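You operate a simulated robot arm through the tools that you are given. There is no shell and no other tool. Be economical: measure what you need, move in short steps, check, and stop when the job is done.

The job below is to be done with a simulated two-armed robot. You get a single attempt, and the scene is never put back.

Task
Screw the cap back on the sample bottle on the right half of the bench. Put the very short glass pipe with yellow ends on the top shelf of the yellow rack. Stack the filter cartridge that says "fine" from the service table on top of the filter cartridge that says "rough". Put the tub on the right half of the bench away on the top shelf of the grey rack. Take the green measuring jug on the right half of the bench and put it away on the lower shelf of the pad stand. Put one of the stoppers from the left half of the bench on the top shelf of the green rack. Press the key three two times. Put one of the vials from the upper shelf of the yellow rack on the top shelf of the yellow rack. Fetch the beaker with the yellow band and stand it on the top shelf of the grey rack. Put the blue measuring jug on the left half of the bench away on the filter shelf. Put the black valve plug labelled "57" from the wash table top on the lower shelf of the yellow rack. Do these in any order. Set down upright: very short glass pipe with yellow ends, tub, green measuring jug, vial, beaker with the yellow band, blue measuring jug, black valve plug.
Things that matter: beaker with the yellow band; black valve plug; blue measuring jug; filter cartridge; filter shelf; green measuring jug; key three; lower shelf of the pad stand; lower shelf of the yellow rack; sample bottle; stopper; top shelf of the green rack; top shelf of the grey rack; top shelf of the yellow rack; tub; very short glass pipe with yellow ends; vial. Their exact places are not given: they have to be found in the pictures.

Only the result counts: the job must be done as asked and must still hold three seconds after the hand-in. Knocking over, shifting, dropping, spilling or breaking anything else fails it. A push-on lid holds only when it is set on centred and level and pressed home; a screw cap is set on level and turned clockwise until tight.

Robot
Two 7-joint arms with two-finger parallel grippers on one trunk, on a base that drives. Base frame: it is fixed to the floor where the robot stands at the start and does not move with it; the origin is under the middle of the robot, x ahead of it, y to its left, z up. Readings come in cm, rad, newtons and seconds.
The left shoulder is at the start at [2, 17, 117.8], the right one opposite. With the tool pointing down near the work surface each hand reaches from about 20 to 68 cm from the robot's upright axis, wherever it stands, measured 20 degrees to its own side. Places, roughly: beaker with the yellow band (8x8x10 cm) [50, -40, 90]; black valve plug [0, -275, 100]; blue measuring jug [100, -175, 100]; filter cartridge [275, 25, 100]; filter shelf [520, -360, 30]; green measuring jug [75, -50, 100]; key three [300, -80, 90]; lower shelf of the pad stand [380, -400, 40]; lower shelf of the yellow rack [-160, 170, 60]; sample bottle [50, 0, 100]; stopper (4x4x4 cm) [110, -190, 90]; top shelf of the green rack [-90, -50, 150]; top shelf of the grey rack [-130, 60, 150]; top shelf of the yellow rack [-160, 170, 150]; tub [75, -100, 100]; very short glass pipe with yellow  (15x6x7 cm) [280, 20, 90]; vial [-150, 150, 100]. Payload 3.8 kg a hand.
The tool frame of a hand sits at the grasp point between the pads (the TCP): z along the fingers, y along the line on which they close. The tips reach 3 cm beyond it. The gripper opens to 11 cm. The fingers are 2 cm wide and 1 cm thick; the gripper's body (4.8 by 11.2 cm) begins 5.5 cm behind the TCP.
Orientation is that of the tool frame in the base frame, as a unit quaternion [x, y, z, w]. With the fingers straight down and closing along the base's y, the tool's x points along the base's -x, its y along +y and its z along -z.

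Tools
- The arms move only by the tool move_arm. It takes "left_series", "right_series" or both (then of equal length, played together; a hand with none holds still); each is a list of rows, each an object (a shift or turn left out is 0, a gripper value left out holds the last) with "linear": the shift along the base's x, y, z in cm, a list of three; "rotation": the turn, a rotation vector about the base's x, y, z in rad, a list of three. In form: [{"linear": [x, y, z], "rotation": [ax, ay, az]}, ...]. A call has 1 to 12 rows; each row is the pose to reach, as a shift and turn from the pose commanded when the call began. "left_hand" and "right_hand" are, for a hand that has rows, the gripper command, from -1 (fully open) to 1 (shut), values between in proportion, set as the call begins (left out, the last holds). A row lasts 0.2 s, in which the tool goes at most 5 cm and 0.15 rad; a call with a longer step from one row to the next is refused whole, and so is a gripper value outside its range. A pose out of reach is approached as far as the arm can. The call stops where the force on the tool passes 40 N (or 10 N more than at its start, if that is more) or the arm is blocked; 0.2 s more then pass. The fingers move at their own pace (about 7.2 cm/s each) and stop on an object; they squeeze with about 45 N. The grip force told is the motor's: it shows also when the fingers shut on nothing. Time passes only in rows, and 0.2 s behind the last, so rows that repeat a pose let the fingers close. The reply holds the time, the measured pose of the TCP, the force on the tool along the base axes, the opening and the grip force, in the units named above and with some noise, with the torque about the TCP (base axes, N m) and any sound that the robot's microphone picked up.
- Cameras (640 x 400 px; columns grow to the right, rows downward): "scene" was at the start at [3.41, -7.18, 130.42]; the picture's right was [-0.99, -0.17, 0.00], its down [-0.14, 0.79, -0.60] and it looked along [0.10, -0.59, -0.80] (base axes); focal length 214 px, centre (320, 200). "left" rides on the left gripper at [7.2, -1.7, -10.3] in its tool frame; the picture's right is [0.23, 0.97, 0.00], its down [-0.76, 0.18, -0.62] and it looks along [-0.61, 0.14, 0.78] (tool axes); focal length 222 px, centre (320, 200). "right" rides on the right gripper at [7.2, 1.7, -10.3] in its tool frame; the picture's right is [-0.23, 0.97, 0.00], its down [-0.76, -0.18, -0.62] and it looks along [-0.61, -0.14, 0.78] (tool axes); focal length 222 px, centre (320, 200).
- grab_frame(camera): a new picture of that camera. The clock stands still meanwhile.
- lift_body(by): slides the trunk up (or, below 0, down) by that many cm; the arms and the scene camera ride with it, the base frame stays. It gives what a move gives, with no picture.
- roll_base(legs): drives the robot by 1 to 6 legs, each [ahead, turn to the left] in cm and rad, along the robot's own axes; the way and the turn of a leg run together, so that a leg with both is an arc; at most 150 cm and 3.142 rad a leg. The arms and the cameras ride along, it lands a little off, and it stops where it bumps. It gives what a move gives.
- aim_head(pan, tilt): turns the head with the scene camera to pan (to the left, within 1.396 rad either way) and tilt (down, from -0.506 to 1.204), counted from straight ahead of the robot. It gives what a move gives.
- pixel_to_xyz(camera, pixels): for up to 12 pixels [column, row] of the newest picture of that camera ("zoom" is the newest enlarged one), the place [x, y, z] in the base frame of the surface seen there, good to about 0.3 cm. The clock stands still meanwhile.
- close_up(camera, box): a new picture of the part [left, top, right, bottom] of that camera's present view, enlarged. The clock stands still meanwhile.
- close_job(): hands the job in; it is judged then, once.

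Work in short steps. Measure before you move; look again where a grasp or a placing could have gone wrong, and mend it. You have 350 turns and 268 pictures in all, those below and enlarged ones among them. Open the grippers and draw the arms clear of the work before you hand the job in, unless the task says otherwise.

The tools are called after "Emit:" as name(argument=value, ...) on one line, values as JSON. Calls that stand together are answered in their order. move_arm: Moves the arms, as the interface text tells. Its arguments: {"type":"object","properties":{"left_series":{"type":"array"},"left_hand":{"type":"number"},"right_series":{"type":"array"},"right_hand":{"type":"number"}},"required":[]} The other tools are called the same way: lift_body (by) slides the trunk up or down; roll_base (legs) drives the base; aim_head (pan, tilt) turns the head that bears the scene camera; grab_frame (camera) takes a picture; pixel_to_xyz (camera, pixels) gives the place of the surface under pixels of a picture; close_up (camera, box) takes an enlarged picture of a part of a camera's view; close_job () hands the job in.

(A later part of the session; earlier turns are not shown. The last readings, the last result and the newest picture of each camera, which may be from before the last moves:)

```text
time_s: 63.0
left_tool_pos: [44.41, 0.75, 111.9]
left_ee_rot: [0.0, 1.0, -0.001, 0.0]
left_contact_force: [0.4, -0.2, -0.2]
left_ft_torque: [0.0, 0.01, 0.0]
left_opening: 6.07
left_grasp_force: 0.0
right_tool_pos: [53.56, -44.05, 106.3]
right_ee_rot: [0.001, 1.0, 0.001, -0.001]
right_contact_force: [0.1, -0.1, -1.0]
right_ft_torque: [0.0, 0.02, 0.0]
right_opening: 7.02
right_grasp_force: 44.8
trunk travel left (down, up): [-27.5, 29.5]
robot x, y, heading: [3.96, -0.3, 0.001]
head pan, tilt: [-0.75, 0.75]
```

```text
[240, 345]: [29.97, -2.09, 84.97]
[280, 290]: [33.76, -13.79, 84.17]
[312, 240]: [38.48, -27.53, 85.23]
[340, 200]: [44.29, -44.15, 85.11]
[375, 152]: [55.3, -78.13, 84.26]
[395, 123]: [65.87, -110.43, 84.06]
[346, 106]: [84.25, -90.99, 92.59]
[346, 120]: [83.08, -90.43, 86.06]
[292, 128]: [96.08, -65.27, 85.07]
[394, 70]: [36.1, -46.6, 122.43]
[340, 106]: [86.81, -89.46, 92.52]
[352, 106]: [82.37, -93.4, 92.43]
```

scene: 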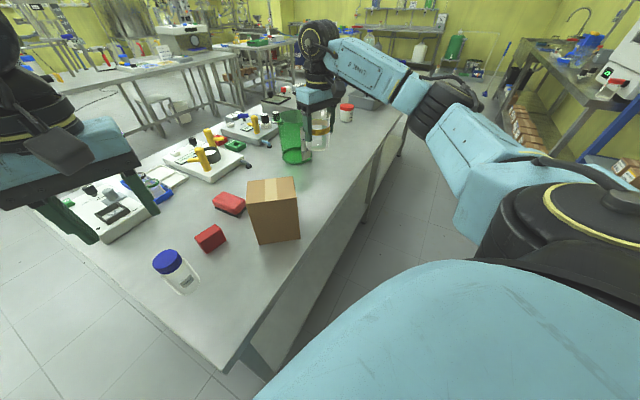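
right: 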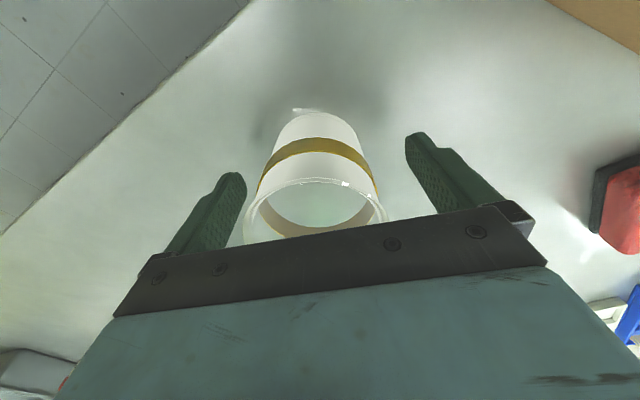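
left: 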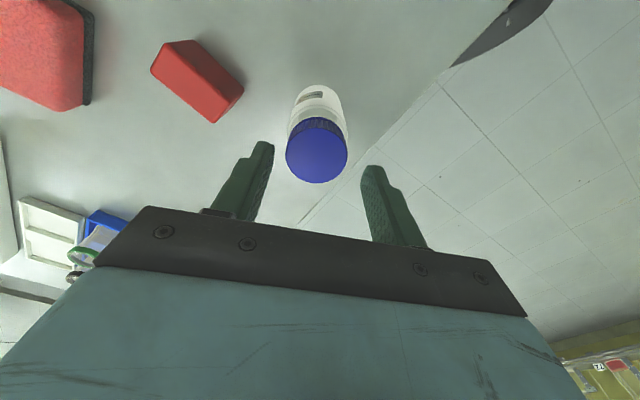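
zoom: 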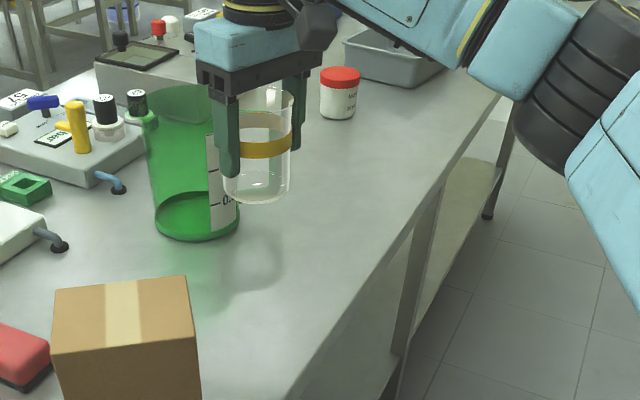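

The bench is turned ~0.32 rad; the tub is at (84.5,-91.5). I raise the trunk, retract hands, and look along the aisle to see clearance.

Emit:
lift_body(by=12)

Emit:
move_arm(right_series=[{"linear": [-4.5, 1, 0]}, {"linear": [-9, 3, 0]}, {"linear": [-13.5, 5, 0]}, {"linear": [-17, 7, 0]}, {"linear": [-17, 7, 0]}], left_series=[{"linear": [-2, 2, 0]}, {"linear": [-4, 4, 0]}, {"linear": [-6, 6, 0]}, {"linear": [-8, 8, 0]}, {"linear": [-8, 10, 0]}])

Emit:
aim_head(pan=-1.39, tilt=0.55)

Emit:
grab_frame(camera="scene")

```text
time_s: 64.5
left_tool_pos: [44.23, 0.63, 123.75]
left_ee_rot: [0.0, 1.0, -0.001, 0.0]
left_contact_force: [-0.7, 0.4, -0.8]
left_ft_torque: [0.04, 0.03, 0.01]
left_opening: 6.04
left_grasp_force: 0.0
right_tool_pos: [53.56, -44.1, 118.39]
right_ee_rot: [0.001, 1.0, 0.0, 0.0]
right_contact_force: [-0.2, -0.3, -1.2]
right_ft_torque: [0.02, 0.02, 0.03]
right_opening: 7.07
right_grasp_force: 45.2
trunk travel left (down, up): [-39.5, 17.5]
robot x, y, heading: [4.11, 0.28, 0.001]
head pan, tilt: [-0.75, 0.75]
```

```text
time_s: 65.7
left_tool_pos: [36.35, 10.75, 123.81]
left_ee_rot: [0.002, 1.0, -0.001, 0.001]
left_contact_force: [0.2, -0.2, 0.6]
left_ft_torque: [-0.01, -0.01, 0.01]
left_opening: 6.05
left_grasp_force: 0.1
right_tool_pos: [36.44, -37.28, 118.39]
right_ee_rot: [0.0, 1.0, -0.001, -0.001]
right_contact_force: [-0.7, 0.5, -1.7]
right_ft_torque: [-0.02, -0.02, 0.0]
right_opening: 7.03
right_grasp_force: 44.6
trunk travel left (down, up): [-39.5, 17.5]
robot x, y, heading: [3.83, 0.13, 0.001]
head pan, tilt: [-0.75, 0.75]
```

```text
time_s: 66.8
left_tool_pos: [36.23, 10.67, 123.77]
left_ee_rot: [0.001, 1.0, 0.0, 0.0]
left_contact_force: [0.0, 0.4, 0.7]
left_ft_torque: [-0.01, 0.01, 0.01]
left_opening: 6.06
left_grasp_force: 0.1
right_tool_pos: [36.29, -37.25, 118.3]
right_ee_rot: [0.001, 1.0, 0.001, 0.0]
right_contact_force: [0.5, -0.4, -0.4]
right_ft_torque: [-0.02, 0.0, -0.06]
right_opening: 7.01
right_grasp_force: 44.7
trunk travel left (down, up): [-39.5, 17.5]
robot x, y, heading: [3.72, -0.09, -0.002]
head pan, tilt: [-1.389, 0.55]
```

```text
207 pictures are left
```

scene: 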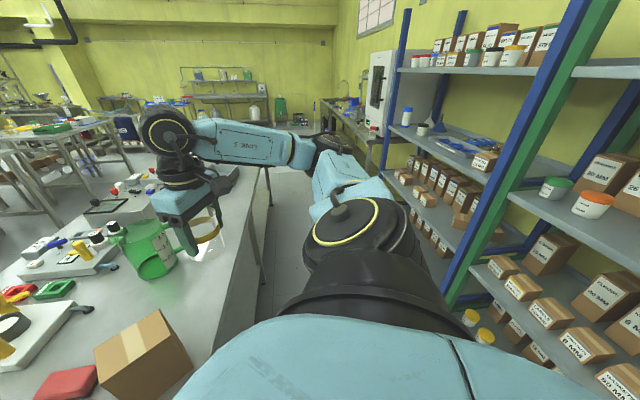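

Measure the rack fronts and floor to know aisle width, and wash table.

Emit:
pixel_to_xyz(camera="scene", pixels=[[478, 220], [535, 75], [385, 120], [400, 70], [450, 150], [590, 215], [375, 140], [330, 100], [262, 215], [575, 70], [630, 72], [560, 195]])

```text
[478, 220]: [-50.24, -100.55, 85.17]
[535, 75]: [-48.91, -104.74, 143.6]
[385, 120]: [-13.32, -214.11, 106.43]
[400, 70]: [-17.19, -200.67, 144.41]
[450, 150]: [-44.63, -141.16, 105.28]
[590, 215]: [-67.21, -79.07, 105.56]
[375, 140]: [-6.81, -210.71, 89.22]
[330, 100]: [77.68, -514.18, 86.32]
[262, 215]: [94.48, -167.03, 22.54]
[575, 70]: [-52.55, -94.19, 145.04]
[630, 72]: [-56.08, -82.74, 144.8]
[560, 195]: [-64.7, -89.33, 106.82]
```

Racks are parallel to the bench; aisle ~107 cm wide. Back off, turn along the aisle, drive 130 cm and turn to face the bench.

Emit:
roll_base(legs=[[-6, 0], [0, -1.249], [131, 0], [0, 1.571]])

Emit:
aim_head(pan=0.2, tilt=0.75)

Emit:
grab_frame(camera="scene")

```text
time_s: 78.9
left_tool_pos: [73.87, -133.83, 123.73]
left_ee_rot: [0.293, 0.956, -0.001, 0.0]
left_contact_force: [0.4, -0.7, -0.2]
left_ft_torque: [0.01, 0.01, 0.0]
left_opening: 6.05
left_grasp_force: 0.1
right_tool_pos: [47.1, -173.72, 118.27]
right_ee_rot: [0.295, 0.956, 0.0, -0.002]
right_contact_force: [0.0, -1.0, -0.8]
right_ft_torque: [0.06, 0.05, 0.0]
right_opening: 7.04
right_grasp_force: 44.7
trunk travel left (down, up): [-39.5, 17.5]
robot x, y, heading: [40.93, -124.62, -0.603]
head pan, tilt: [-1.389, 0.55]
stopped in leg 4: the robot was blocked; the commanded pose is now the measured one
```

```text
time_s: 80.5
left_tool_pos: [73.65, -133.62, 123.83]
left_ee_rot: [0.293, 0.956, -0.001, 0.001]
left_contact_force: [0.5, 0.1, -0.3]
left_ft_torque: [-0.04, 0.01, 0.0]
left_opening: 6.06
left_grasp_force: 0.0
right_tool_pos: [46.91, -173.46, 118.4]
right_ee_rot: [0.295, 0.955, -0.001, -0.001]
right_contact_force: [0.4, 0.1, -0.3]
right_ft_torque: [0.0, 0.03, 0.02]
right_opening: 7.0
right_grasp_force: 45.3
trunk travel left (down, up): [-39.5, 17.5]
robot x, y, heading: [40.68, -124.76, -0.605]
head pan, tilt: [0.201, 0.75]
```

```text
206 pictures are left
```

scene: 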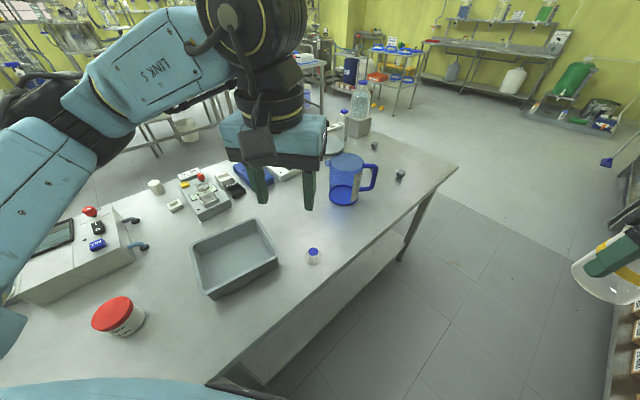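

Base corner bumped the bench leg while turning. Back up 16 cm, complete the turn, then advance a bit.

Emit:
roll_base(legs=[[-18, 0], [0, 0.925]])

Emit:
grab_frame(camera="scene")

```text
time_s: 84.4
left_tool_pos: [52.55, -93.27, 123.82]
left_ee_rot: [-0.167, 0.986, -0.001, 0.001]
left_contact_force: [-0.5, 0.1, -0.4]
left_ft_torque: [0.0, 0.01, 0.01]
left_opening: 6.03
left_grasp_force: 0.0
right_tool_pos: [68.64, -138.69, 118.39]
right_ee_rot: [-0.165, 0.986, -0.002, -0.002]
right_contact_force: [-0.4, -0.1, -1.0]
right_ft_torque: [0.04, -0.02, 0.0]
right_opening: 7.0
right_grasp_force: 45.3
trunk travel left (down, up): [-39.5, 17.5]
robot x, y, heading: [25.83, -114.39, 0.325]
head pan, tilt: [0.201, 0.75]
```

```text
205 pictures are left
```

scene: 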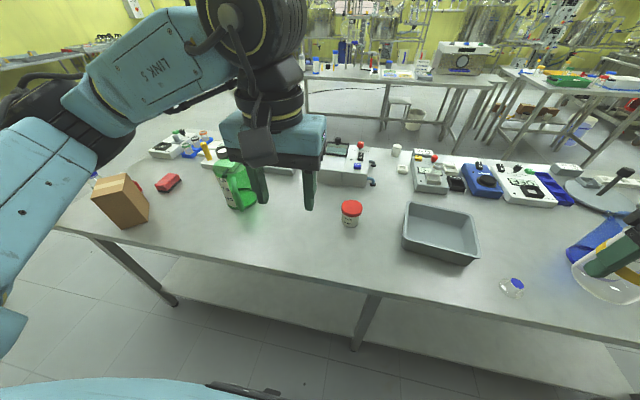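

Facing the bench. Advance 12 cm and re-measure the tub (351,210).

Emit:
roll_base(legs=[[12, 0]])

Emit:
aim_head(pan=0.0, tilt=0.9)

Emit:
grab_frame(camera="scene")

```text
time_s: 85.7
left_tool_pos: [64.14, -89.31, 123.87]
left_ee_rot: [-0.168, 0.986, -0.001, 0.0]
left_contact_force: [0.0, 0.1, -0.2]
left_ft_torque: [-0.04, 0.01, 0.0]
left_opening: 6.05
left_grasp_force: 0.0
right_tool_pos: [80.2, -134.65, 118.53]
right_ee_rot: [-0.167, 0.986, -0.002, -0.001]
right_contact_force: [-0.4, -0.3, -0.6]
right_ft_torque: [-0.02, 0.03, 0.0]
right_opening: 6.99
right_grasp_force: 44.8
trunk travel left (down, up): [-39.5, 17.5]
robot x, y, heading: [36.84, -110.76, 0.328]
head pan, tilt: [0.201, 0.75]
```

```text
time_s: 86.4
left_tool_pos: [64.06, -89.32, 123.79]
left_ee_rot: [-0.168, 0.986, -0.001, 0.001]
left_contact_force: [0.1, -0.2, 1.0]
left_ft_torque: [0.01, -0.02, 0.04]
left_opening: 6.04
left_grasp_force: 0.2
right_tool_pos: [80.03, -134.73, 118.42]
right_ee_rot: [-0.165, 0.986, -0.001, -0.001]
right_contact_force: [-0.3, -0.4, -1.3]
right_ft_torque: [0.02, -0.03, 0.0]
right_opening: 7.01
right_grasp_force: 45.0
trunk travel left (down, up): [-39.5, 17.5]
robot x, y, heading: [37.11, -110.72, 0.324]
head pan, tilt: [0.0, 0.901]
```

```text
204 pictures are left
```

scene: 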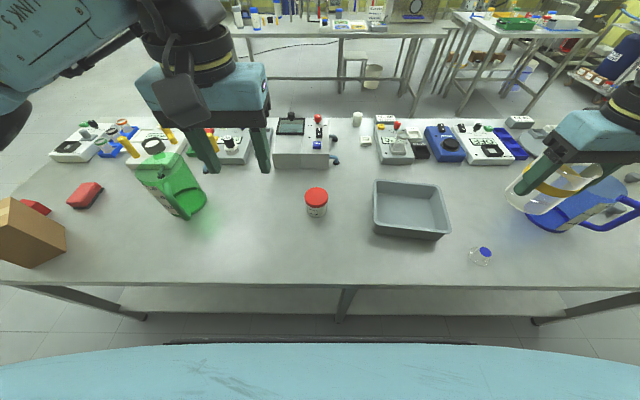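

Good view. Measure the tub (316,197), green jug, blue jug, and stoppers.

Emit:
pixel_to_xyz(camera="scene", pixels=[[316, 195], [316, 189], [316, 202], [305, 196], [327, 196], [316, 214], [190, 190], [160, 175], [560, 215], [631, 177], [575, 195], [345, 330]])

Emit:
close_up(camera="scene", box=[500, 120, 640, 250])

```text
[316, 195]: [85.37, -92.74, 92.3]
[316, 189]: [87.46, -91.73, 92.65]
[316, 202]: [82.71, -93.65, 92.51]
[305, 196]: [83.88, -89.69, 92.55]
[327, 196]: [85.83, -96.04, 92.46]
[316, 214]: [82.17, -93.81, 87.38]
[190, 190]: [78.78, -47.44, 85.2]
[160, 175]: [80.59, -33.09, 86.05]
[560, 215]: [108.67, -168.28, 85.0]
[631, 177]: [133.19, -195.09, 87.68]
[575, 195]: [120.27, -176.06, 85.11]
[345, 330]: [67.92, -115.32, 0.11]
```

```text
3.08 times, centred on (570, 185) of scene
```

zoom: 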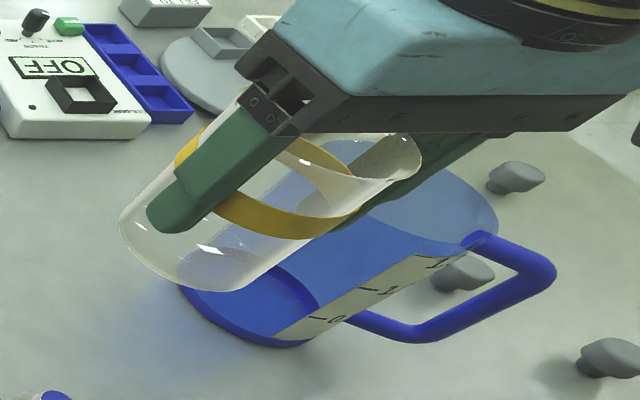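

Tub centre ≈ (84.9,-92.8), top 92.5. Move the left hand above it, open.

Emit:
move_arm(left_series=[{"linear": [4.5, -0.8, 0]}, {"linear": [9, -1.6, 0]}, {"linear": [13.5, -2.4, 0]}, {"linear": [18, -3.1, 0]}, {"linear": [20.8, -3.5, -3]}, {"linear": [20.8, -3.5, -8]}, {"linear": [20.8, -3.5, -13]}, {"linear": [20.8, -3.5, -18]}, {"linear": [20.8, -3.5, -23]}, {"linear": [20.8, -3.5, -23]}], left_hand=-1)

Emit:
grab_frame(camera="left")

```text
time_s: 88.6
left_tool_pos: [84.71, -92.97, 100.87]
left_ee_rot: [-0.168, 0.986, 0.0, 0.001]
left_contact_force: [0.2, -0.3, 0.2]
left_ft_torque: [-0.02, 0.04, -0.01]
left_opening: 11.0
left_grasp_force: 0.0
right_tool_pos: [80.16, -134.69, 118.36]
right_ee_rot: [-0.167, 0.986, -0.001, 0.0]
right_contact_force: [-0.4, -0.1, -1.0]
right_ft_torque: [0.0, 0.01, 0.02]
right_opening: 6.97
right_grasp_force: 44.8
trunk travel left (down, up): [-39.5, 17.5]
robot x, y, heading: [37.56, -110.47, 0.33]
head pan, tilt: [0.0, 0.901]
```

```text
202 pictures are left
```

left: 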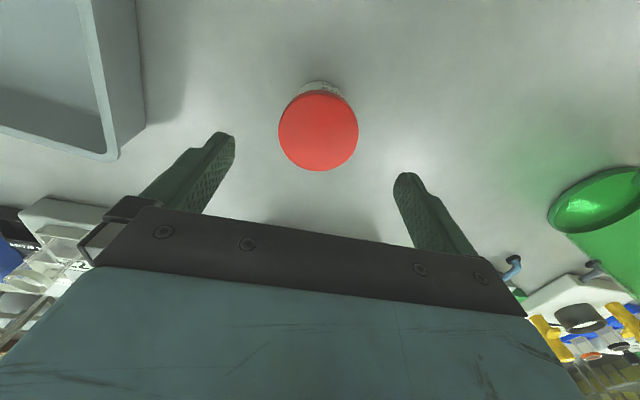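

Emit:
pixel_to_xyz(camera="left", pixels=[[318, 131], [280, 131], [356, 131], [318, 95], [318, 168]])

```text
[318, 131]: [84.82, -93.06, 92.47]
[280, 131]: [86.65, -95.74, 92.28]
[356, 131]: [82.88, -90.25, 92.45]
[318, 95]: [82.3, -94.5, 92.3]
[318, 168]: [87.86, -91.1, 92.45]
```

Centred. Descend to 90.5, grip, and lift.

Emit:
move_arm(left_series=[{"linear": [0.15, 0, -4]}, {"linear": [0.15, 0, -8]}, {"linear": [0.15, 0, -10.4]}, {"linear": [0.15, 0, -10.4]}])

Emit:
move_arm(left_series=[{"linear": [0, 0, 0]}, {"linear": [0, 0, 0]}, {"linear": [0, 0, 0]}, {"linear": [0, 0, 0]}, {"linear": [0, 0, 4]}, {"linear": [0, 0, 8]}, {"linear": [0, 0, 12]}, {"linear": [0, 0, 16]}, {"linear": [0, 0, 20]}, {"linear": [0, 0, 24]}], left_hand=1)

```text
time_s: 89.6
left_tool_pos: [84.77, -92.59, 90.3]
left_ee_rot: [-0.168, 0.986, -0.001, 0.001]
left_contact_force: [-0.9, -0.4, 0.8]
left_ft_torque: [0.01, -0.03, 0.03]
left_opening: 10.99
left_grasp_force: 0.0
right_tool_pos: [80.11, -134.68, 118.37]
right_ee_rot: [-0.165, 0.986, -0.003, -0.001]
right_contact_force: [-0.2, 0.0, -0.8]
right_ft_torque: [0.03, -0.04, -0.01]
right_opening: 7.0
right_grasp_force: 45.4
trunk travel left (down, up): [-39.5, 17.5]
robot x, y, heading: [37.62, -110.5, 0.325]
head pan, tilt: [0.0, 0.901]
```

```text
time_s: 91.8
left_tool_pos: [84.63, -92.73, 114.41]
left_ee_rot: [-0.167, 0.986, 0.0, 0.001]
left_contact_force: [0.6, 0.9, -3.9]
left_ft_torque: [-0.01, 0.03, -0.02]
left_opening: 6.7
left_grasp_force: 45.4
right_tool_pos: [80.17, -134.72, 118.45]
right_ee_rot: [-0.165, 0.986, -0.002, 0.0]
right_contact_force: [-0.5, 0.6, -1.4]
right_ft_torque: [-0.04, -0.01, 0.0]
right_opening: 6.97
right_grasp_force: 44.3
trunk travel left (down, up): [-39.5, 17.5]
robot x, y, heading: [37.36, -110.26, 0.33]
head pan, tilt: [0.0, 0.901]
```

Tub held. Retract the left hand, then back off, turn left, and drive along the aisle toward the grey rack.

Emit:
move_arm(left_series=[{"linear": [-4.5, 0.5, 0]}, {"linear": [-9, 1, 1]}, {"linear": [-13.5, 1.6, 2]}, {"linear": [-18, 2.1, 3]}, {"linear": [-20, 3, 5]}, {"linear": [-20, 3, 5]}])

Emit:
roll_base(legs=[[-22, 0], [0, 1.571], [120, 0], [70, 0]])

Emit:
aim_head(pan=0.9, tilt=0.2)

Emit:
grab_frame(camera="scene")

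```text
time_s: 93.2
left_tool_pos: [64.83, -89.75, 119.43]
left_ee_rot: [-0.168, 0.986, -0.001, 0.001]
left_contact_force: [-0.2, -0.7, -4.0]
left_ft_torque: [-0.01, 0.02, -0.01]
left_opening: 6.7
left_grasp_force: 45.0
right_tool_pos: [80.26, -134.59, 118.52]
right_ee_rot: [-0.165, 0.986, -0.002, 0.0]
right_contact_force: [-1.0, -0.6, -0.6]
right_ft_torque: [-0.02, -0.01, -0.03]
right_opening: 6.98
right_grasp_force: 44.9
trunk travel left (down, up): [-39.5, 17.5]
robot x, y, heading: [37.23, -110.63, 0.327]
head pan, tilt: [0.0, 0.901]
```

```text
time_s: 107.9
left_tool_pos: [-68.62, 88.92, 119.54]
left_ee_rot: [0.818, -0.575, 0.0, -0.001]
left_contact_force: [0.2, 0.4, -5.2]
left_ft_torque: [0.01, -0.01, -0.03]
left_opening: 6.69
left_grasp_force: 45.5
right_tool_pos: [-23.72, 104.44, 118.37]
right_ee_rot: [0.817, -0.577, 0.001, 0.0]
right_contact_force: [-0.3, -0.6, -1.8]
right_ft_torque: [-0.03, 0.01, 0.01]
right_opening: 6.96
right_grasp_force: 44.6
trunk travel left (down, up): [-39.5, 17.5]
robot x, y, heading: [-47.84, 61.46, 1.903]
head pan, tilt: [0.0, 0.901]
```

```text
time_s: 109.1
left_tool_pos: [-68.67, 88.87, 119.56]
left_ee_rot: [0.818, -0.575, 0.0, -0.001]
left_contact_force: [-0.6, -0.9, -4.1]
left_ft_torque: [0.01, -0.04, 0.03]
left_opening: 6.69
left_grasp_force: 45.2
right_tool_pos: [-23.93, 104.49, 118.43]
right_ee_rot: [0.817, -0.577, 0.002, 0.0]
right_contact_force: [-0.4, 0.8, -1.4]
right_ft_torque: [-0.01, -0.04, 0.0]
right_opening: 6.95
right_grasp_force: 45.4
trunk travel left (down, up): [-39.5, 17.5]
robot x, y, heading: [-47.55, 61.44, 1.911]
head pan, tilt: [0.901, 0.201]
```

```text
201 pictures are left
```

scene: 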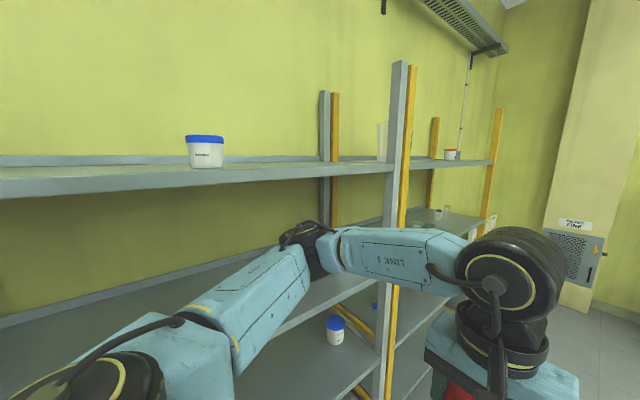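

I turn left to face the grey rack and raise the trunk fully.

Emit:
roll_base(legs=[[0, 1.56]])

Emit:
aim_head(pan=0.0, tilt=0.2)

Emit:
grab_frame(camera="scene")

```text
time_s: 113.3
left_tool_pos: [-75.12, 40.19, 119.53]
left_ee_rot: [0.984, 0.176, -0.001, -0.001]
left_contact_force: [-0.2, -0.4, -3.3]
left_ft_torque: [0.02, -0.02, -0.02]
left_opening: 6.71
left_grasp_force: 45.3
right_tool_pos: [-90.98, 84.95, 118.43]
right_ee_rot: [0.985, 0.174, 0.0, -0.002]
right_contact_force: [0.5, 0.6, -1.3]
right_ft_torque: [0.03, -0.03, 0.03]
right_opening: 6.93
right_grasp_force: 44.9
trunk travel left (down, up): [-39.5, 17.5]
robot x, y, heading: [-47.8, 61.2, -2.796]
head pan, tilt: [0.901, 0.201]
```

```text
time_s: 114.5
left_tool_pos: [-74.97, 40.28, 119.5]
left_ee_rot: [0.985, 0.175, -0.001, 0.001]
left_contact_force: [-0.7, -1.1, -3.1]
left_ft_torque: [0.02, -0.02, 0.02]
left_opening: 6.66
left_grasp_force: 45.3
right_tool_pos: [-90.98, 84.95, 118.39]
right_ee_rot: [0.985, 0.174, 0.001, -0.002]
right_contact_force: [1.0, 0.8, -0.8]
right_ft_torque: [-0.01, 0.02, -0.01]
right_opening: 6.96
right_grasp_force: 45.1
trunk travel left (down, up): [-39.5, 17.5]
robot x, y, heading: [-47.8, 61.57, -2.797]
head pan, tilt: [0.0, 0.201]
```

```text
200 pictures are left
```

scene: 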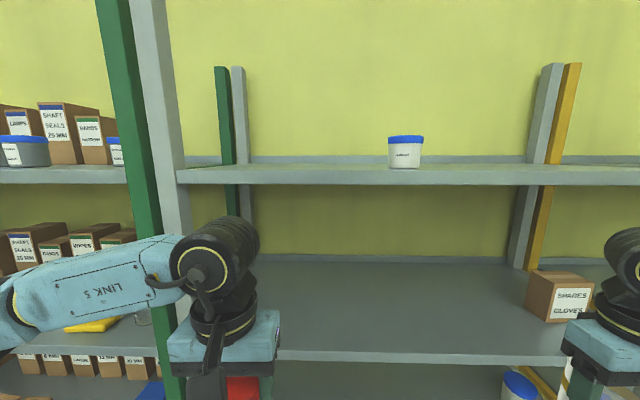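

Grey rack top shelf is nearly empty. Measure its front edge, back edge, posts, and the blue-lid tub.

Emit:
pixel_to_xyz(camera="scene", pixels=[[230, 178], [330, 178], [500, 178], [330, 169], [330, 163], [405, 167], [405, 137], [165, 150], [545, 120], [330, 355], [405, 100], [230, 140]])

Emit:
lift_body(by=17.5)

Emit:
grab_frame(camera="scene")

```text
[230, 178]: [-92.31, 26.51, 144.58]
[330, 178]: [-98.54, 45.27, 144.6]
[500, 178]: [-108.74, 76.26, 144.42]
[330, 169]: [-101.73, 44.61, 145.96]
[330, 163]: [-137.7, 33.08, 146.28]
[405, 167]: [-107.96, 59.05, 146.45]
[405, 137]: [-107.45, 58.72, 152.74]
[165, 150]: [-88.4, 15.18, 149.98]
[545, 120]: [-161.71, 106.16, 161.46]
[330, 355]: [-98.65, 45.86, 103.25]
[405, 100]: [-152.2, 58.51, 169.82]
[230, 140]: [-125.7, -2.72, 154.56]
```

```text
time_s: 116.5
left_tool_pos: [-75.01, 40.19, 136.95]
left_ee_rot: [0.985, 0.175, 0.001, -0.001]
left_contact_force: [-0.8, -0.6, -3.8]
left_ft_torque: [0.02, -0.04, 0.0]
left_opening: 6.69
left_grasp_force: 44.7
right_tool_pos: [-90.91, 85.13, 135.97]
right_ee_rot: [0.985, 0.173, 0.001, -0.002]
right_contact_force: [0.1, -0.8, -0.6]
right_ft_torque: [0.04, -0.01, 0.02]
right_opening: 6.96
right_grasp_force: 44.2
trunk travel left (down, up): [-57.0, 0.0]
robot x, y, heading: [-47.54, 61.34, -2.796]
head pan, tilt: [0.0, 0.201]
```

```text
199 pictures are left
```

scene: 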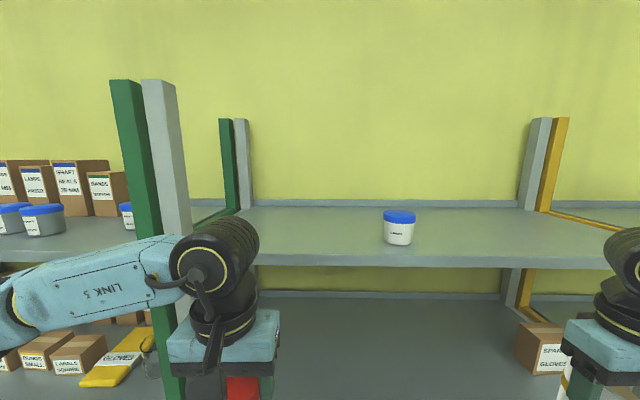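

Shelf top z=146, front edge 53 cm ahead. Raise both hands 20 cm first (objects' bottoms then ~150).

Emit:
move_arm(left_series=[{"linear": [0, 0, 4.5]}, {"linear": [0, 0, 9]}, {"linear": [0, 0, 13.5]}, {"linear": [0, 0, 18]}, {"linear": [0, 0, 20]}, {"linear": [0, 0, 20]}], right_series=[{"linear": [0, 0, 4.5]}, {"linear": [0, 0, 9]}, {"linear": [0, 0, 13.5]}, {"linear": [0, 0, 18]}, {"linear": [0, 0, 22]}, {"linear": [0, 0, 22]}])

```text
time_s: 117.9
left_tool_pos: [-75.24, 40.39, 156.98]
left_ee_rot: [0.985, 0.175, 0.001, 0.0]
left_contact_force: [-0.7, -0.2, -4.1]
left_ft_torque: [0.02, -0.04, 0.0]
left_opening: 6.67
left_grasp_force: 44.5
right_tool_pos: [-91.06, 85.08, 157.73]
right_ee_rot: [0.985, 0.173, 0.002, -0.002]
right_contact_force: [-0.4, 0.0, -0.5]
right_ft_torque: [-0.02, -0.05, 0.01]
right_opening: 6.94
right_grasp_force: 44.7
trunk travel left (down, up): [-57.0, 0.0]
robot x, y, heading: [-47.83, 61.84, -2.792]
head pan, tilt: [0.0, 0.201]
```

Move the right hand toward the middle (lateral -8) before advancing.

Emit:
move_arm(right_series=[{"linear": [1.6, -4.5, 0]}, {"linear": [3.2, -9, 0]}, {"linear": [4.8, -13.5, 0]}, {"linear": [6.4, -18, 0]}, {"linear": [8, -22.5, 0]}, {"linear": [9.8, -27.3, 0]}, {"linear": [9.8, -27.3, 0]}], left_series=[{"linear": [0.6, -1.6, 0]}, {"linear": [1.2, -3.3, 0]}, {"linear": [1.8, -4.9, 0]}, {"linear": [1.8, -4.9, 0]}, {"linear": [1.8, -4.9, 0]}, {"linear": [1.8, -4.9, 0]}, {"linear": [1.8, -4.9, 0]}])

Emit:
roll_base(legs=[[14, 0]])

Emit:
grab_frame(camera="scene")

```text
refused: row 6 steps farther than a row can; nothing moved
```

```text
time_s: 119.2
left_tool_pos: [-87.8, 35.59, 157.29]
left_ee_rot: [0.984, 0.175, -0.002, -0.001]
left_contact_force: [-0.2, -0.6, -4.0]
left_ft_torque: [0.01, -0.03, 0.01]
left_opening: 6.69
left_grasp_force: 45.2
right_tool_pos: [-103.68, 80.46, 157.9]
right_ee_rot: [0.985, 0.175, 0.0, -0.001]
right_contact_force: [0.1, 0.4, -0.7]
right_ft_torque: [-0.01, -0.01, 0.01]
right_opening: 6.95
right_grasp_force: 45.5
trunk travel left (down, up): [-57.0, 0.0]
robot x, y, heading: [-60.97, 56.72, -2.801]
head pan, tilt: [0.0, 0.201]
```

```text
198 pictures are left
```

scene: 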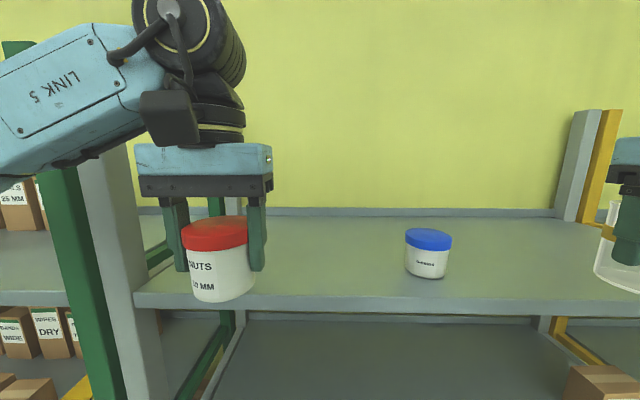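

Robot advanced safely. Place the tub first: extend the left hand 15 cm ahead over the shelf, then check.

Emit:
move_arm(left_series=[{"linear": [-4, -1.4, 0]}, {"linear": [-8, -2.8, 0]}, {"linear": [-12, -4.3, 0]}, {"linear": [-14.1, -5, 0]}, {"linear": [-14.1, -5, 0]}])

Emit:
grab_frame(camera="scene")

```text
time_s: 120.4
left_tool_pos: [-102.15, 30.42, 157.18]
left_ee_rot: [0.985, 0.175, 0.0, 0.0]
left_contact_force: [0.7, -1.1, -4.5]
left_ft_torque: [0.0, -0.02, 0.0]
left_opening: 6.67
left_grasp_force: 45.1
right_tool_pos: [-103.95, 80.39, 157.89]
right_ee_rot: [0.985, 0.174, -0.001, -0.002]
right_contact_force: [0.2, 0.0, -0.7]
right_ft_torque: [0.0, 0.0, -0.02]
right_opening: 6.94
right_grasp_force: 44.6
trunk travel left (down, up): [-57.0, 0.0]
robot x, y, heading: [-60.62, 56.95, -2.802]
head pan, tilt: [0.0, 0.201]
```

```text
197 pictures are left
```

scene: 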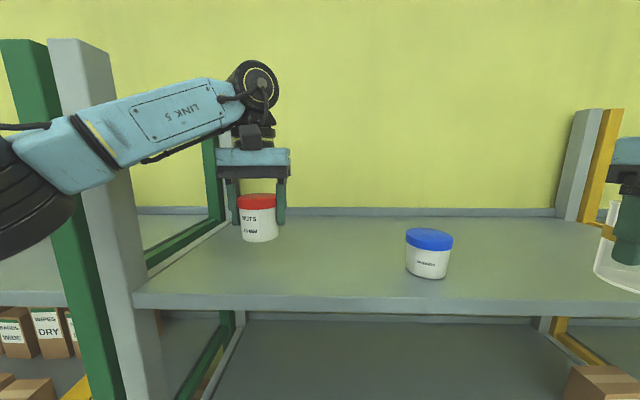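

Over the shelf. Lower to contact.

Emit:
move_arm(left_series=[{"linear": [0, 0, -3]}, {"linear": [0, 0, -5]}, {"linear": [0, 0, -5.5]}, {"linear": [0, 0, -5.8]}, {"linear": [0, 0, -6.1]}, {"linear": [0, 0, -6.3]}])

```text
time_s: 121.8
left_tool_pos: [-101.45, 31.43, 151.3]
left_ee_rot: [0.984, 0.176, -0.007, 0.001]
left_contact_force: [-0.1, -3.1, 15.0]
left_ft_torque: [0.03, -0.5, -0.1]
left_opening: 6.7
left_grasp_force: 45.1
right_tool_pos: [-103.25, 81.14, 157.86]
right_ee_rot: [0.985, 0.174, -0.003, 0.001]
right_contact_force: [-1.1, 0.6, -1.3]
right_ft_torque: [0.01, 0.01, 0.03]
right_opening: 6.95
right_grasp_force: 45.4
trunk travel left (down, up): [-57.0, 0.0]
robot x, y, heading: [-60.76, 56.55, -2.795]
head pan, tilt: [0.0, 0.201]
```

Contact at 151.3 (15 N). Release, rise, and look.

Emit:
move_arm(left_series=[{"linear": [0, 0, 0.2]}, {"linear": [0, 0, 0.2]}, {"linear": [0, 0, 0.2]}, {"linear": [0, 0, 4]}, {"linear": [0, 0, 8]}, {"linear": [0, 0, 10]}], left_hand=-1)

Emit:
grab_frame(camera="scene")

```text
time_s: 123.2
left_tool_pos: [-101.96, 30.62, 160.78]
left_ee_rot: [0.984, 0.176, -0.001, -0.001]
left_contact_force: [0.0, -0.5, 0.7]
left_ft_torque: [0.0, 0.03, 0.01]
left_opening: 10.99
left_grasp_force: 0.2
right_tool_pos: [-103.75, 80.62, 157.95]
right_ee_rot: [0.985, 0.174, 0.0, -0.002]
right_contact_force: [0.3, 0.4, -0.3]
right_ft_torque: [0.01, 0.0, -0.01]
right_opening: 6.95
right_grasp_force: 45.0
trunk travel left (down, up): [-57.0, 0.0]
robot x, y, heading: [-60.5, 56.56, -2.796]
head pan, tilt: [0.0, 0.201]
```

```text
196 pictures are left
```

scene: 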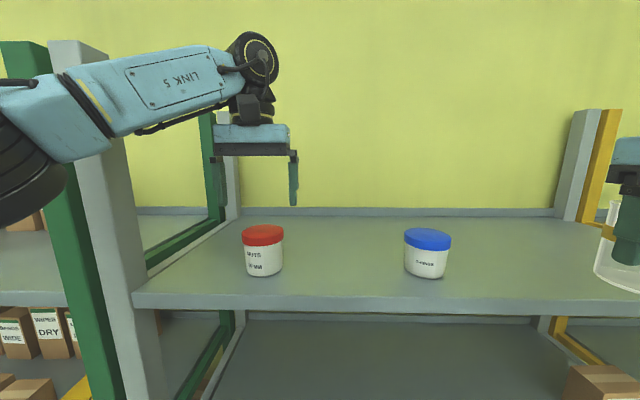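

Tub stands upright. Withdraw the left hand and bring the right hand sideways to the middle in front of the shelf.

Emit:
move_arm(left_series=[{"linear": [4, 1.4, 0]}, {"linear": [8, 2.8, 0]}, {"linear": [12, 4.2, 0]}, {"linear": [15, 5, 0]}, {"linear": [16, 2, 0]}, {"linear": [16.5, 0, 0]}, {"linear": [16.5, 0, 0]}, {"linear": [16.5, 0, 0]}], right_series=[{"linear": [1.5, -4.2, 0]}, {"linear": [3, -8.5, 0]}, {"linear": [4.5, -12.8, 0]}, {"linear": [6, -17, 0]}, {"linear": [7.5, -21.2, 0]}, {"linear": [9, -25.4, 0]}, {"linear": [10.2, -28.8, 0]}, {"linear": [10.2, -28.8, 0]}])

Emit:
grab_frame(camera="scene")

```text
time_s: 125.0
left_tool_pos: [-85.63, 30.58, 160.89]
left_ee_rot: [0.984, 0.176, -0.001, -0.001]
left_contact_force: [-0.1, 0.6, 0.2]
left_ft_torque: [-0.01, 0.0, 0.01]
left_opening: 11.0
left_grasp_force: 0.1
right_tool_pos: [-93.81, 51.44, 157.76]
right_ee_rot: [0.985, 0.173, 0.0, -0.002]
right_contact_force: [0.3, 0.5, -0.7]
right_ft_torque: [0.01, 0.02, 0.04]
right_opening: 6.92
right_grasp_force: 45.3
trunk travel left (down, up): [-57.0, 0.0]
robot x, y, heading: [-60.82, 56.7, -2.798]
head pan, tilt: [0.0, 0.201]
```

```text
195 pictures are left
```

scene: 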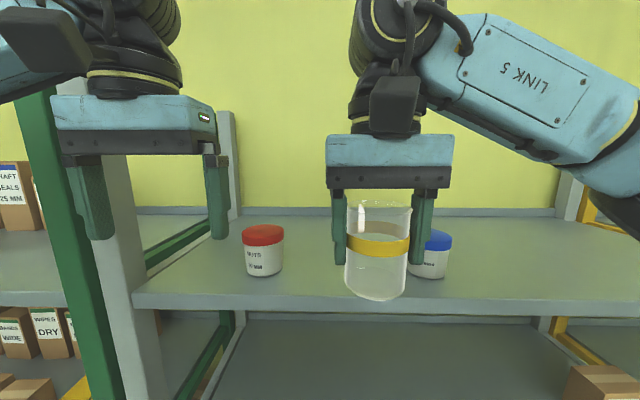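

Extend the right hand 14 cm over the shelf at lateral -4, between the tubs.

Emit:
move_arm(right_series=[{"linear": [0.7, -1.9, 0]}, {"linear": [-3.5, -3.5, 0]}, {"linear": [-7.5, -5, 0]}, {"linear": [-11, -6.2, 0]}, {"linear": [-12.5, -6.6, 0]}, {"linear": [-12.5, -6.6, -2]}, {"linear": [-12.5, -6.6, -2]}])

Emit:
grab_frame(camera="scene")

```text
time_s: 126.6
left_tool_pos: [-85.67, 30.36, 160.88]
left_ee_rot: [0.985, 0.175, -0.001, -0.001]
left_contact_force: [-0.1, 0.8, -0.4]
left_ft_torque: [0.0, -0.03, 0.02]
left_opening: 10.99
left_grasp_force: 0.1
right_tool_pos: [-106.21, 44.65, 155.87]
right_ee_rot: [0.985, 0.174, 0.0, -0.002]
right_contact_force: [1.2, 0.7, -1.6]
right_ft_torque: [-0.01, 0.02, 0.02]
right_opening: 6.95
right_grasp_force: 44.9
trunk travel left (down, up): [-57.0, 0.0]
robot x, y, heading: [-60.69, 56.45, -2.797]
head pan, tilt: [0.0, 0.201]
```

```text
194 pictures are left
```

scene: 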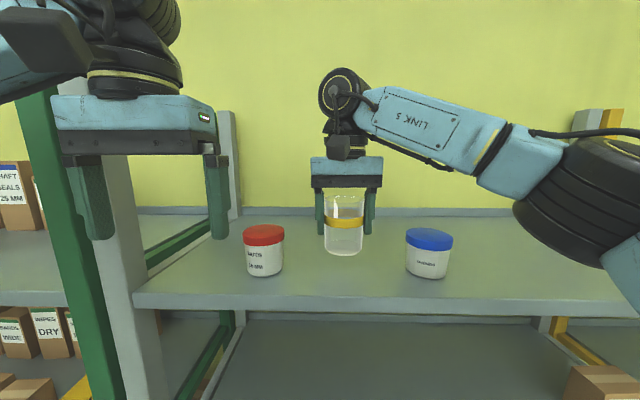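

Good spacing. Lower to contact (expected TCP ≈152.2).

Emit:
move_arm(right_series=[{"linear": [0, 0, -2]}, {"linear": [0, 0, -3]}, {"linear": [0, 0, -3.4]}, {"linear": [0, 0, -3.7]}, {"linear": [0, 0, -3.9]}])

```text
time_s: 127.8
left_tool_pos: [-85.71, 30.44, 160.86]
left_ee_rot: [0.985, 0.175, -0.001, 0.0]
left_contact_force: [0.5, 0.3, -0.2]
left_ft_torque: [-0.02, 0.01, -0.03]
left_opening: 11.0
left_grasp_force: 0.2
right_tool_pos: [-106.25, 44.95, 152.11]
right_ee_rot: [0.985, 0.174, -0.002, -0.001]
right_contact_force: [-3.4, -1.0, 12.9]
right_ft_torque: [-0.37, 0.06, -0.09]
right_opening: 6.95
right_grasp_force: 45.0
trunk travel left (down, up): [-57.0, 0.0]
robot x, y, heading: [-60.55, 56.63, -2.797]
head pan, tilt: [0.0, 0.201]
```

Contact. Release and rise.

Emit:
move_arm(right_series=[{"linear": [0, 0, 0.1]}, {"linear": [0, 0, 0.1]}, {"linear": [0, 0, 0.1]}, {"linear": [0, 0, 3]}, {"linear": [0, 0, 7]}, {"linear": [0, 0, 11]}, {"linear": [4.5, 1.6, 11]}, {"linear": [8.5, 3, 11]}, {"linear": [13, 4.6, 11]}], right_hand=-1)

Emit:
grab_frame(camera="scene")

```text
time_s: 129.8
left_tool_pos: [-85.52, 30.44, 160.96]
left_ee_rot: [0.984, 0.176, -0.002, -0.001]
left_contact_force: [0.8, 0.1, -0.3]
left_ft_torque: [0.02, 0.0, -0.03]
left_opening: 10.99
left_grasp_force: 0.0
right_tool_pos: [-93.11, 49.76, 162.88]
right_ee_rot: [0.985, 0.173, -0.002, -0.002]
right_contact_force: [0.0, 0.2, 0.3]
right_ft_torque: [-0.01, 0.02, 0.01]
right_opening: 10.99
right_grasp_force: 0.1
trunk travel left (down, up): [-57.0, 0.0]
robot x, y, heading: [-60.85, 56.91, -2.799]
head pan, tilt: [0.0, 0.201]
```

```text
193 pictures are left
```

scene: 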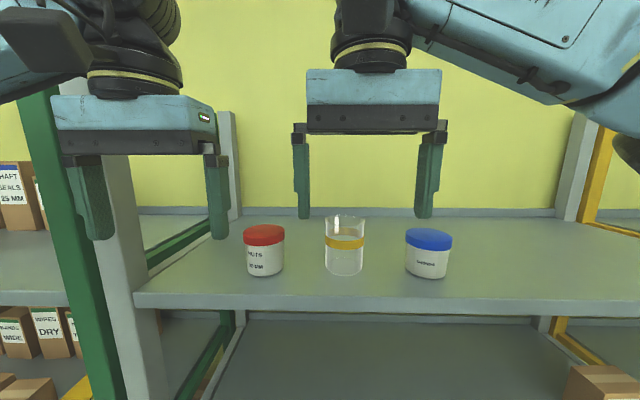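

Both placed upright. Next the vial on the yellow rack: back off, turn right, drive along, turn to face it.

Emit:
roll_base(legs=[[-16, 0], [0, -1.571], [115, 0], [0, 1.571]])

Emit:
grab_frame(camera="scene")

```text
time_s: 144.4
left_tool_pos: [-108.08, 149.03, 160.82]
left_ee_rot: [0.99, 0.14, 0.0, 0.0]
left_contact_force: [0.2, -0.1, 0.1]
left_ft_torque: [0.0, 0.02, 0.02]
left_opening: 11.01
left_grasp_force: 0.0
right_tool_pos: [-114.2, 168.85, 162.84]
right_ee_rot: [0.99, 0.139, 0.0, -0.001]
right_contact_force: [-0.6, -0.6, 0.0]
right_ft_torque: [-0.02, 0.03, -0.02]
right_opening: 11.02
right_grasp_force: 0.0
trunk travel left (down, up): [-57.0, 0.0]
robot x, y, heading: [-81.08, 173.55, -2.867]
head pan, tilt: [0.0, 0.201]
```

```text
192 pictures are left
```

scene: 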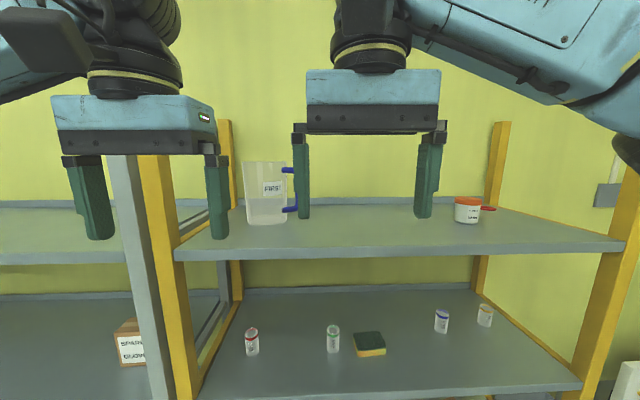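

Vials stand on the 105-shelf: (252,341), (333,338), (441,321), (485,315). Zoom and measure.

Emit:
close_up(camera="scene", box=[220, 280, 520, 400])

Emit:
pixel_to_xyz(camera="scene", pixels=[[252, 330], [252, 353], [333, 327], [333, 350], [441, 312], [441, 330], [485, 307], [485, 325], [370, 350], [380, 255], [380, 240], [380, 395]])

```text
2.13 times, centred on (370, 340) of scene
```

zoom: 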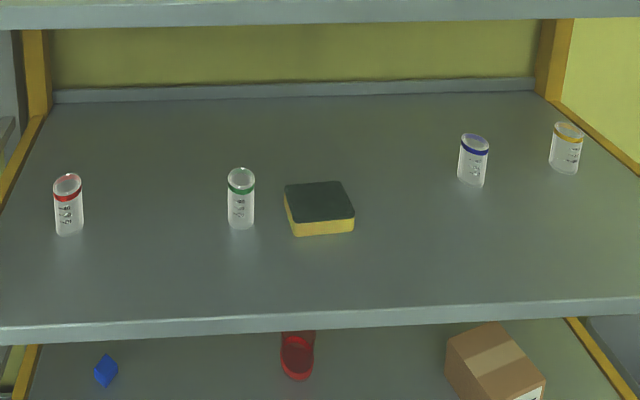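

```text
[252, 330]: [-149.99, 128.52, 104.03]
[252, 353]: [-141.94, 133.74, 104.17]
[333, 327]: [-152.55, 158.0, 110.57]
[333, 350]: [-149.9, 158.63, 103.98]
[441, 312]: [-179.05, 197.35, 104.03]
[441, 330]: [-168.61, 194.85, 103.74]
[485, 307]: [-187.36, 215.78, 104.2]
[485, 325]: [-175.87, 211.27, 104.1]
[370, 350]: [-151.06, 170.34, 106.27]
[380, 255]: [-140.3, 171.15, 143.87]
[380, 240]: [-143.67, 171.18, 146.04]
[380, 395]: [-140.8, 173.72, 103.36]
```

Shelf z=104; green vial at (-151,158.4), ~14 cm behind the front edge, 7 cm tall. I'll grip it with the right hand pitched 45° forward. Lower the trunk and square up first.

Emit:
lift_body(by=-30)

Emit:
roll_base(legs=[[0, 0.045]])

Emit:
move_arm(right_series=[{"linear": [0, 0, -2], "rotation": [-0.047, 0.142, 0]}, {"linear": [0, 0, -4], "rotation": [-0.095, 0.285, 0]}, {"linear": [0, 0, -6], "rotation": [-0.142, 0.427, 0]}, {"linear": [0, 0, -8], "rotation": [-0.19, 0.569, 0]}, {"linear": [0, 0, -10], "rotation": [-0.237, 0.712, 0]}, {"linear": [0, 0, -14], "rotation": [-0.248, 0.745, 0]}, {"linear": [0, 0, -18], "rotation": [-0.248, 0.745, 0]}, {"linear": [0, 0, -20], "rotation": [-0.248, 0.745, 0]}], right_hand=-0.1)

Emit:
aim_head(pan=0.0, tilt=0.45)

Emit:
grab_frame(camera="scene")

Emit:
grab_frame(camera="right")

```text
time_s: 147.4
left_tool_pos: [-107.91, 149.02, 130.78]
left_ee_rot: [0.99, 0.14, -0.001, -0.001]
left_contact_force: [-0.5, -0.7, 1.1]
left_ft_torque: [-0.01, 0.0, -0.01]
left_opening: 11.02
left_grasp_force: 0.2
right_tool_pos: [-114.13, 168.88, 132.88]
right_ee_rot: [0.99, 0.139, 0.0, -0.002]
right_contact_force: [0.1, -0.6, -0.4]
right_ft_torque: [0.0, -0.03, -0.03]
right_opening: 10.98
right_grasp_force: 0.2
trunk travel left (down, up): [-27.0, 30.0]
robot x, y, heading: [-81.12, 173.61, -2.869]
head pan, tilt: [0.0, 0.201]
```

```text
time_s: 148.2
left_tool_pos: [-106.86, 147.77, 130.76]
left_ee_rot: [0.987, 0.162, -0.001, 0.0]
left_contact_force: [0.4, -0.4, -0.2]
left_ft_torque: [-0.03, 0.0, 0.0]
left_opening: 11.0
left_grasp_force: 0.1
right_tool_pos: [-113.89, 167.33, 132.83]
right_ee_rot: [0.987, 0.161, 0.0, -0.002]
right_contact_force: [-0.2, 0.0, 0.3]
right_ft_torque: [0.02, 0.02, 0.01]
right_opening: 10.99
right_grasp_force: 0.1
trunk travel left (down, up): [-27.0, 30.0]
robot x, y, heading: [-81.39, 173.2, -2.818]
head pan, tilt: [0.0, 0.201]
```

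```text
time_s: 150.0
left_tool_pos: [-106.86, 147.84, 130.91]
left_ee_rot: [0.987, 0.163, -0.002, -0.001]
left_contact_force: [-0.2, -0.3, 0.2]
left_ft_torque: [0.03, 0.01, -0.04]
left_opening: 10.99
left_grasp_force: 0.1
right_tool_pos: [-113.8, 167.2, 112.8]
right_ee_rot: [0.912, 0.148, -0.378, 0.059]
right_contact_force: [-0.6, 0.2, -0.3]
right_ft_torque: [-0.02, 0.0, -0.03]
right_opening: 6.07
right_grasp_force: 0.1
trunk travel left (down, up): [-27.0, 30.0]
robot x, y, heading: [-80.81, 173.32, -2.827]
head pan, tilt: [0.0, 0.201]
```

```text
time_s: 150.8
left_tool_pos: [-106.8, 148.0, 130.82]
left_ee_rot: [0.987, 0.162, -0.001, -0.001]
left_contact_force: [0.0, 0.5, 0.0]
left_ft_torque: [0.02, 0.03, 0.0]
left_opening: 11.0
left_grasp_force: 0.0
right_tool_pos: [-113.82, 167.21, 112.87]
right_ee_rot: [0.912, 0.149, -0.378, 0.059]
right_contact_force: [0.0, 0.1, -0.5]
right_ft_torque: [-0.04, 0.01, 0.03]
right_opening: 6.05
right_grasp_force: 0.1
trunk travel left (down, up): [-27.0, 30.0]
robot x, y, heading: [-81.55, 173.44, -2.823]
head pan, tilt: [0.0, 0.45]
```

```text
190 pictures are left
```

scene: 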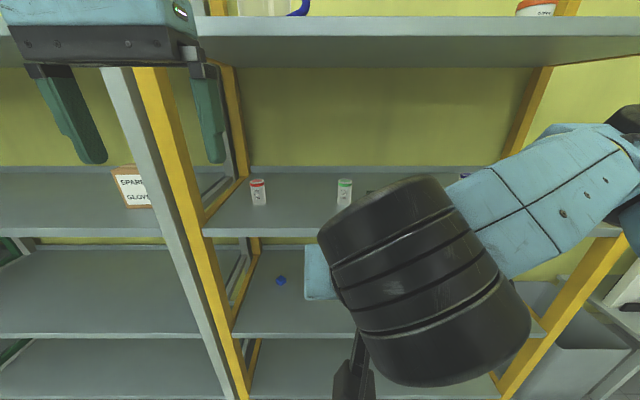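

```text
189 pictures are left
```

right: 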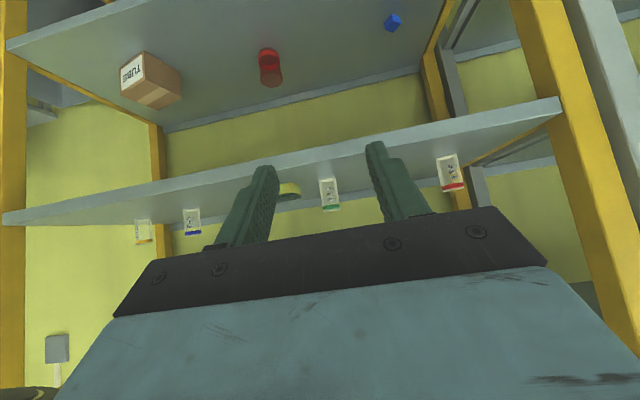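

The right camera sees the green vial at (330,193) upside-down. Measure it.

Emit:
pixel_to_xyz(camera="right", pixels=[[329, 182], [331, 193], [332, 203], [320, 192], [340, 190], [449, 170], [289, 190], [260, 168], [500, 125]])

Emit:
close_up(camera="right", box=[270, 160, 390, 230])

```text
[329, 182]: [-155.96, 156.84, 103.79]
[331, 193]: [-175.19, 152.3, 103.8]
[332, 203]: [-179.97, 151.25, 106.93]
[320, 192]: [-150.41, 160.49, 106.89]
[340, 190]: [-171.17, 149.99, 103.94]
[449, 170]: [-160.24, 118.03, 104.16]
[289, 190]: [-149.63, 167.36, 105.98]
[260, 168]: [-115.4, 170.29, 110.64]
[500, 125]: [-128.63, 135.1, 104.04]
```

```text
5.33 times, centred on (330, 195) of right
```

zoom: 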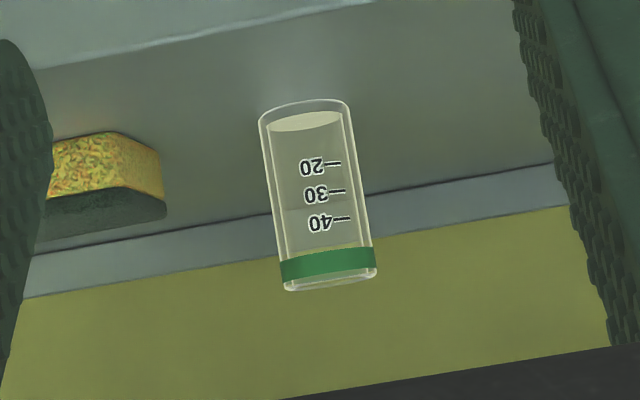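

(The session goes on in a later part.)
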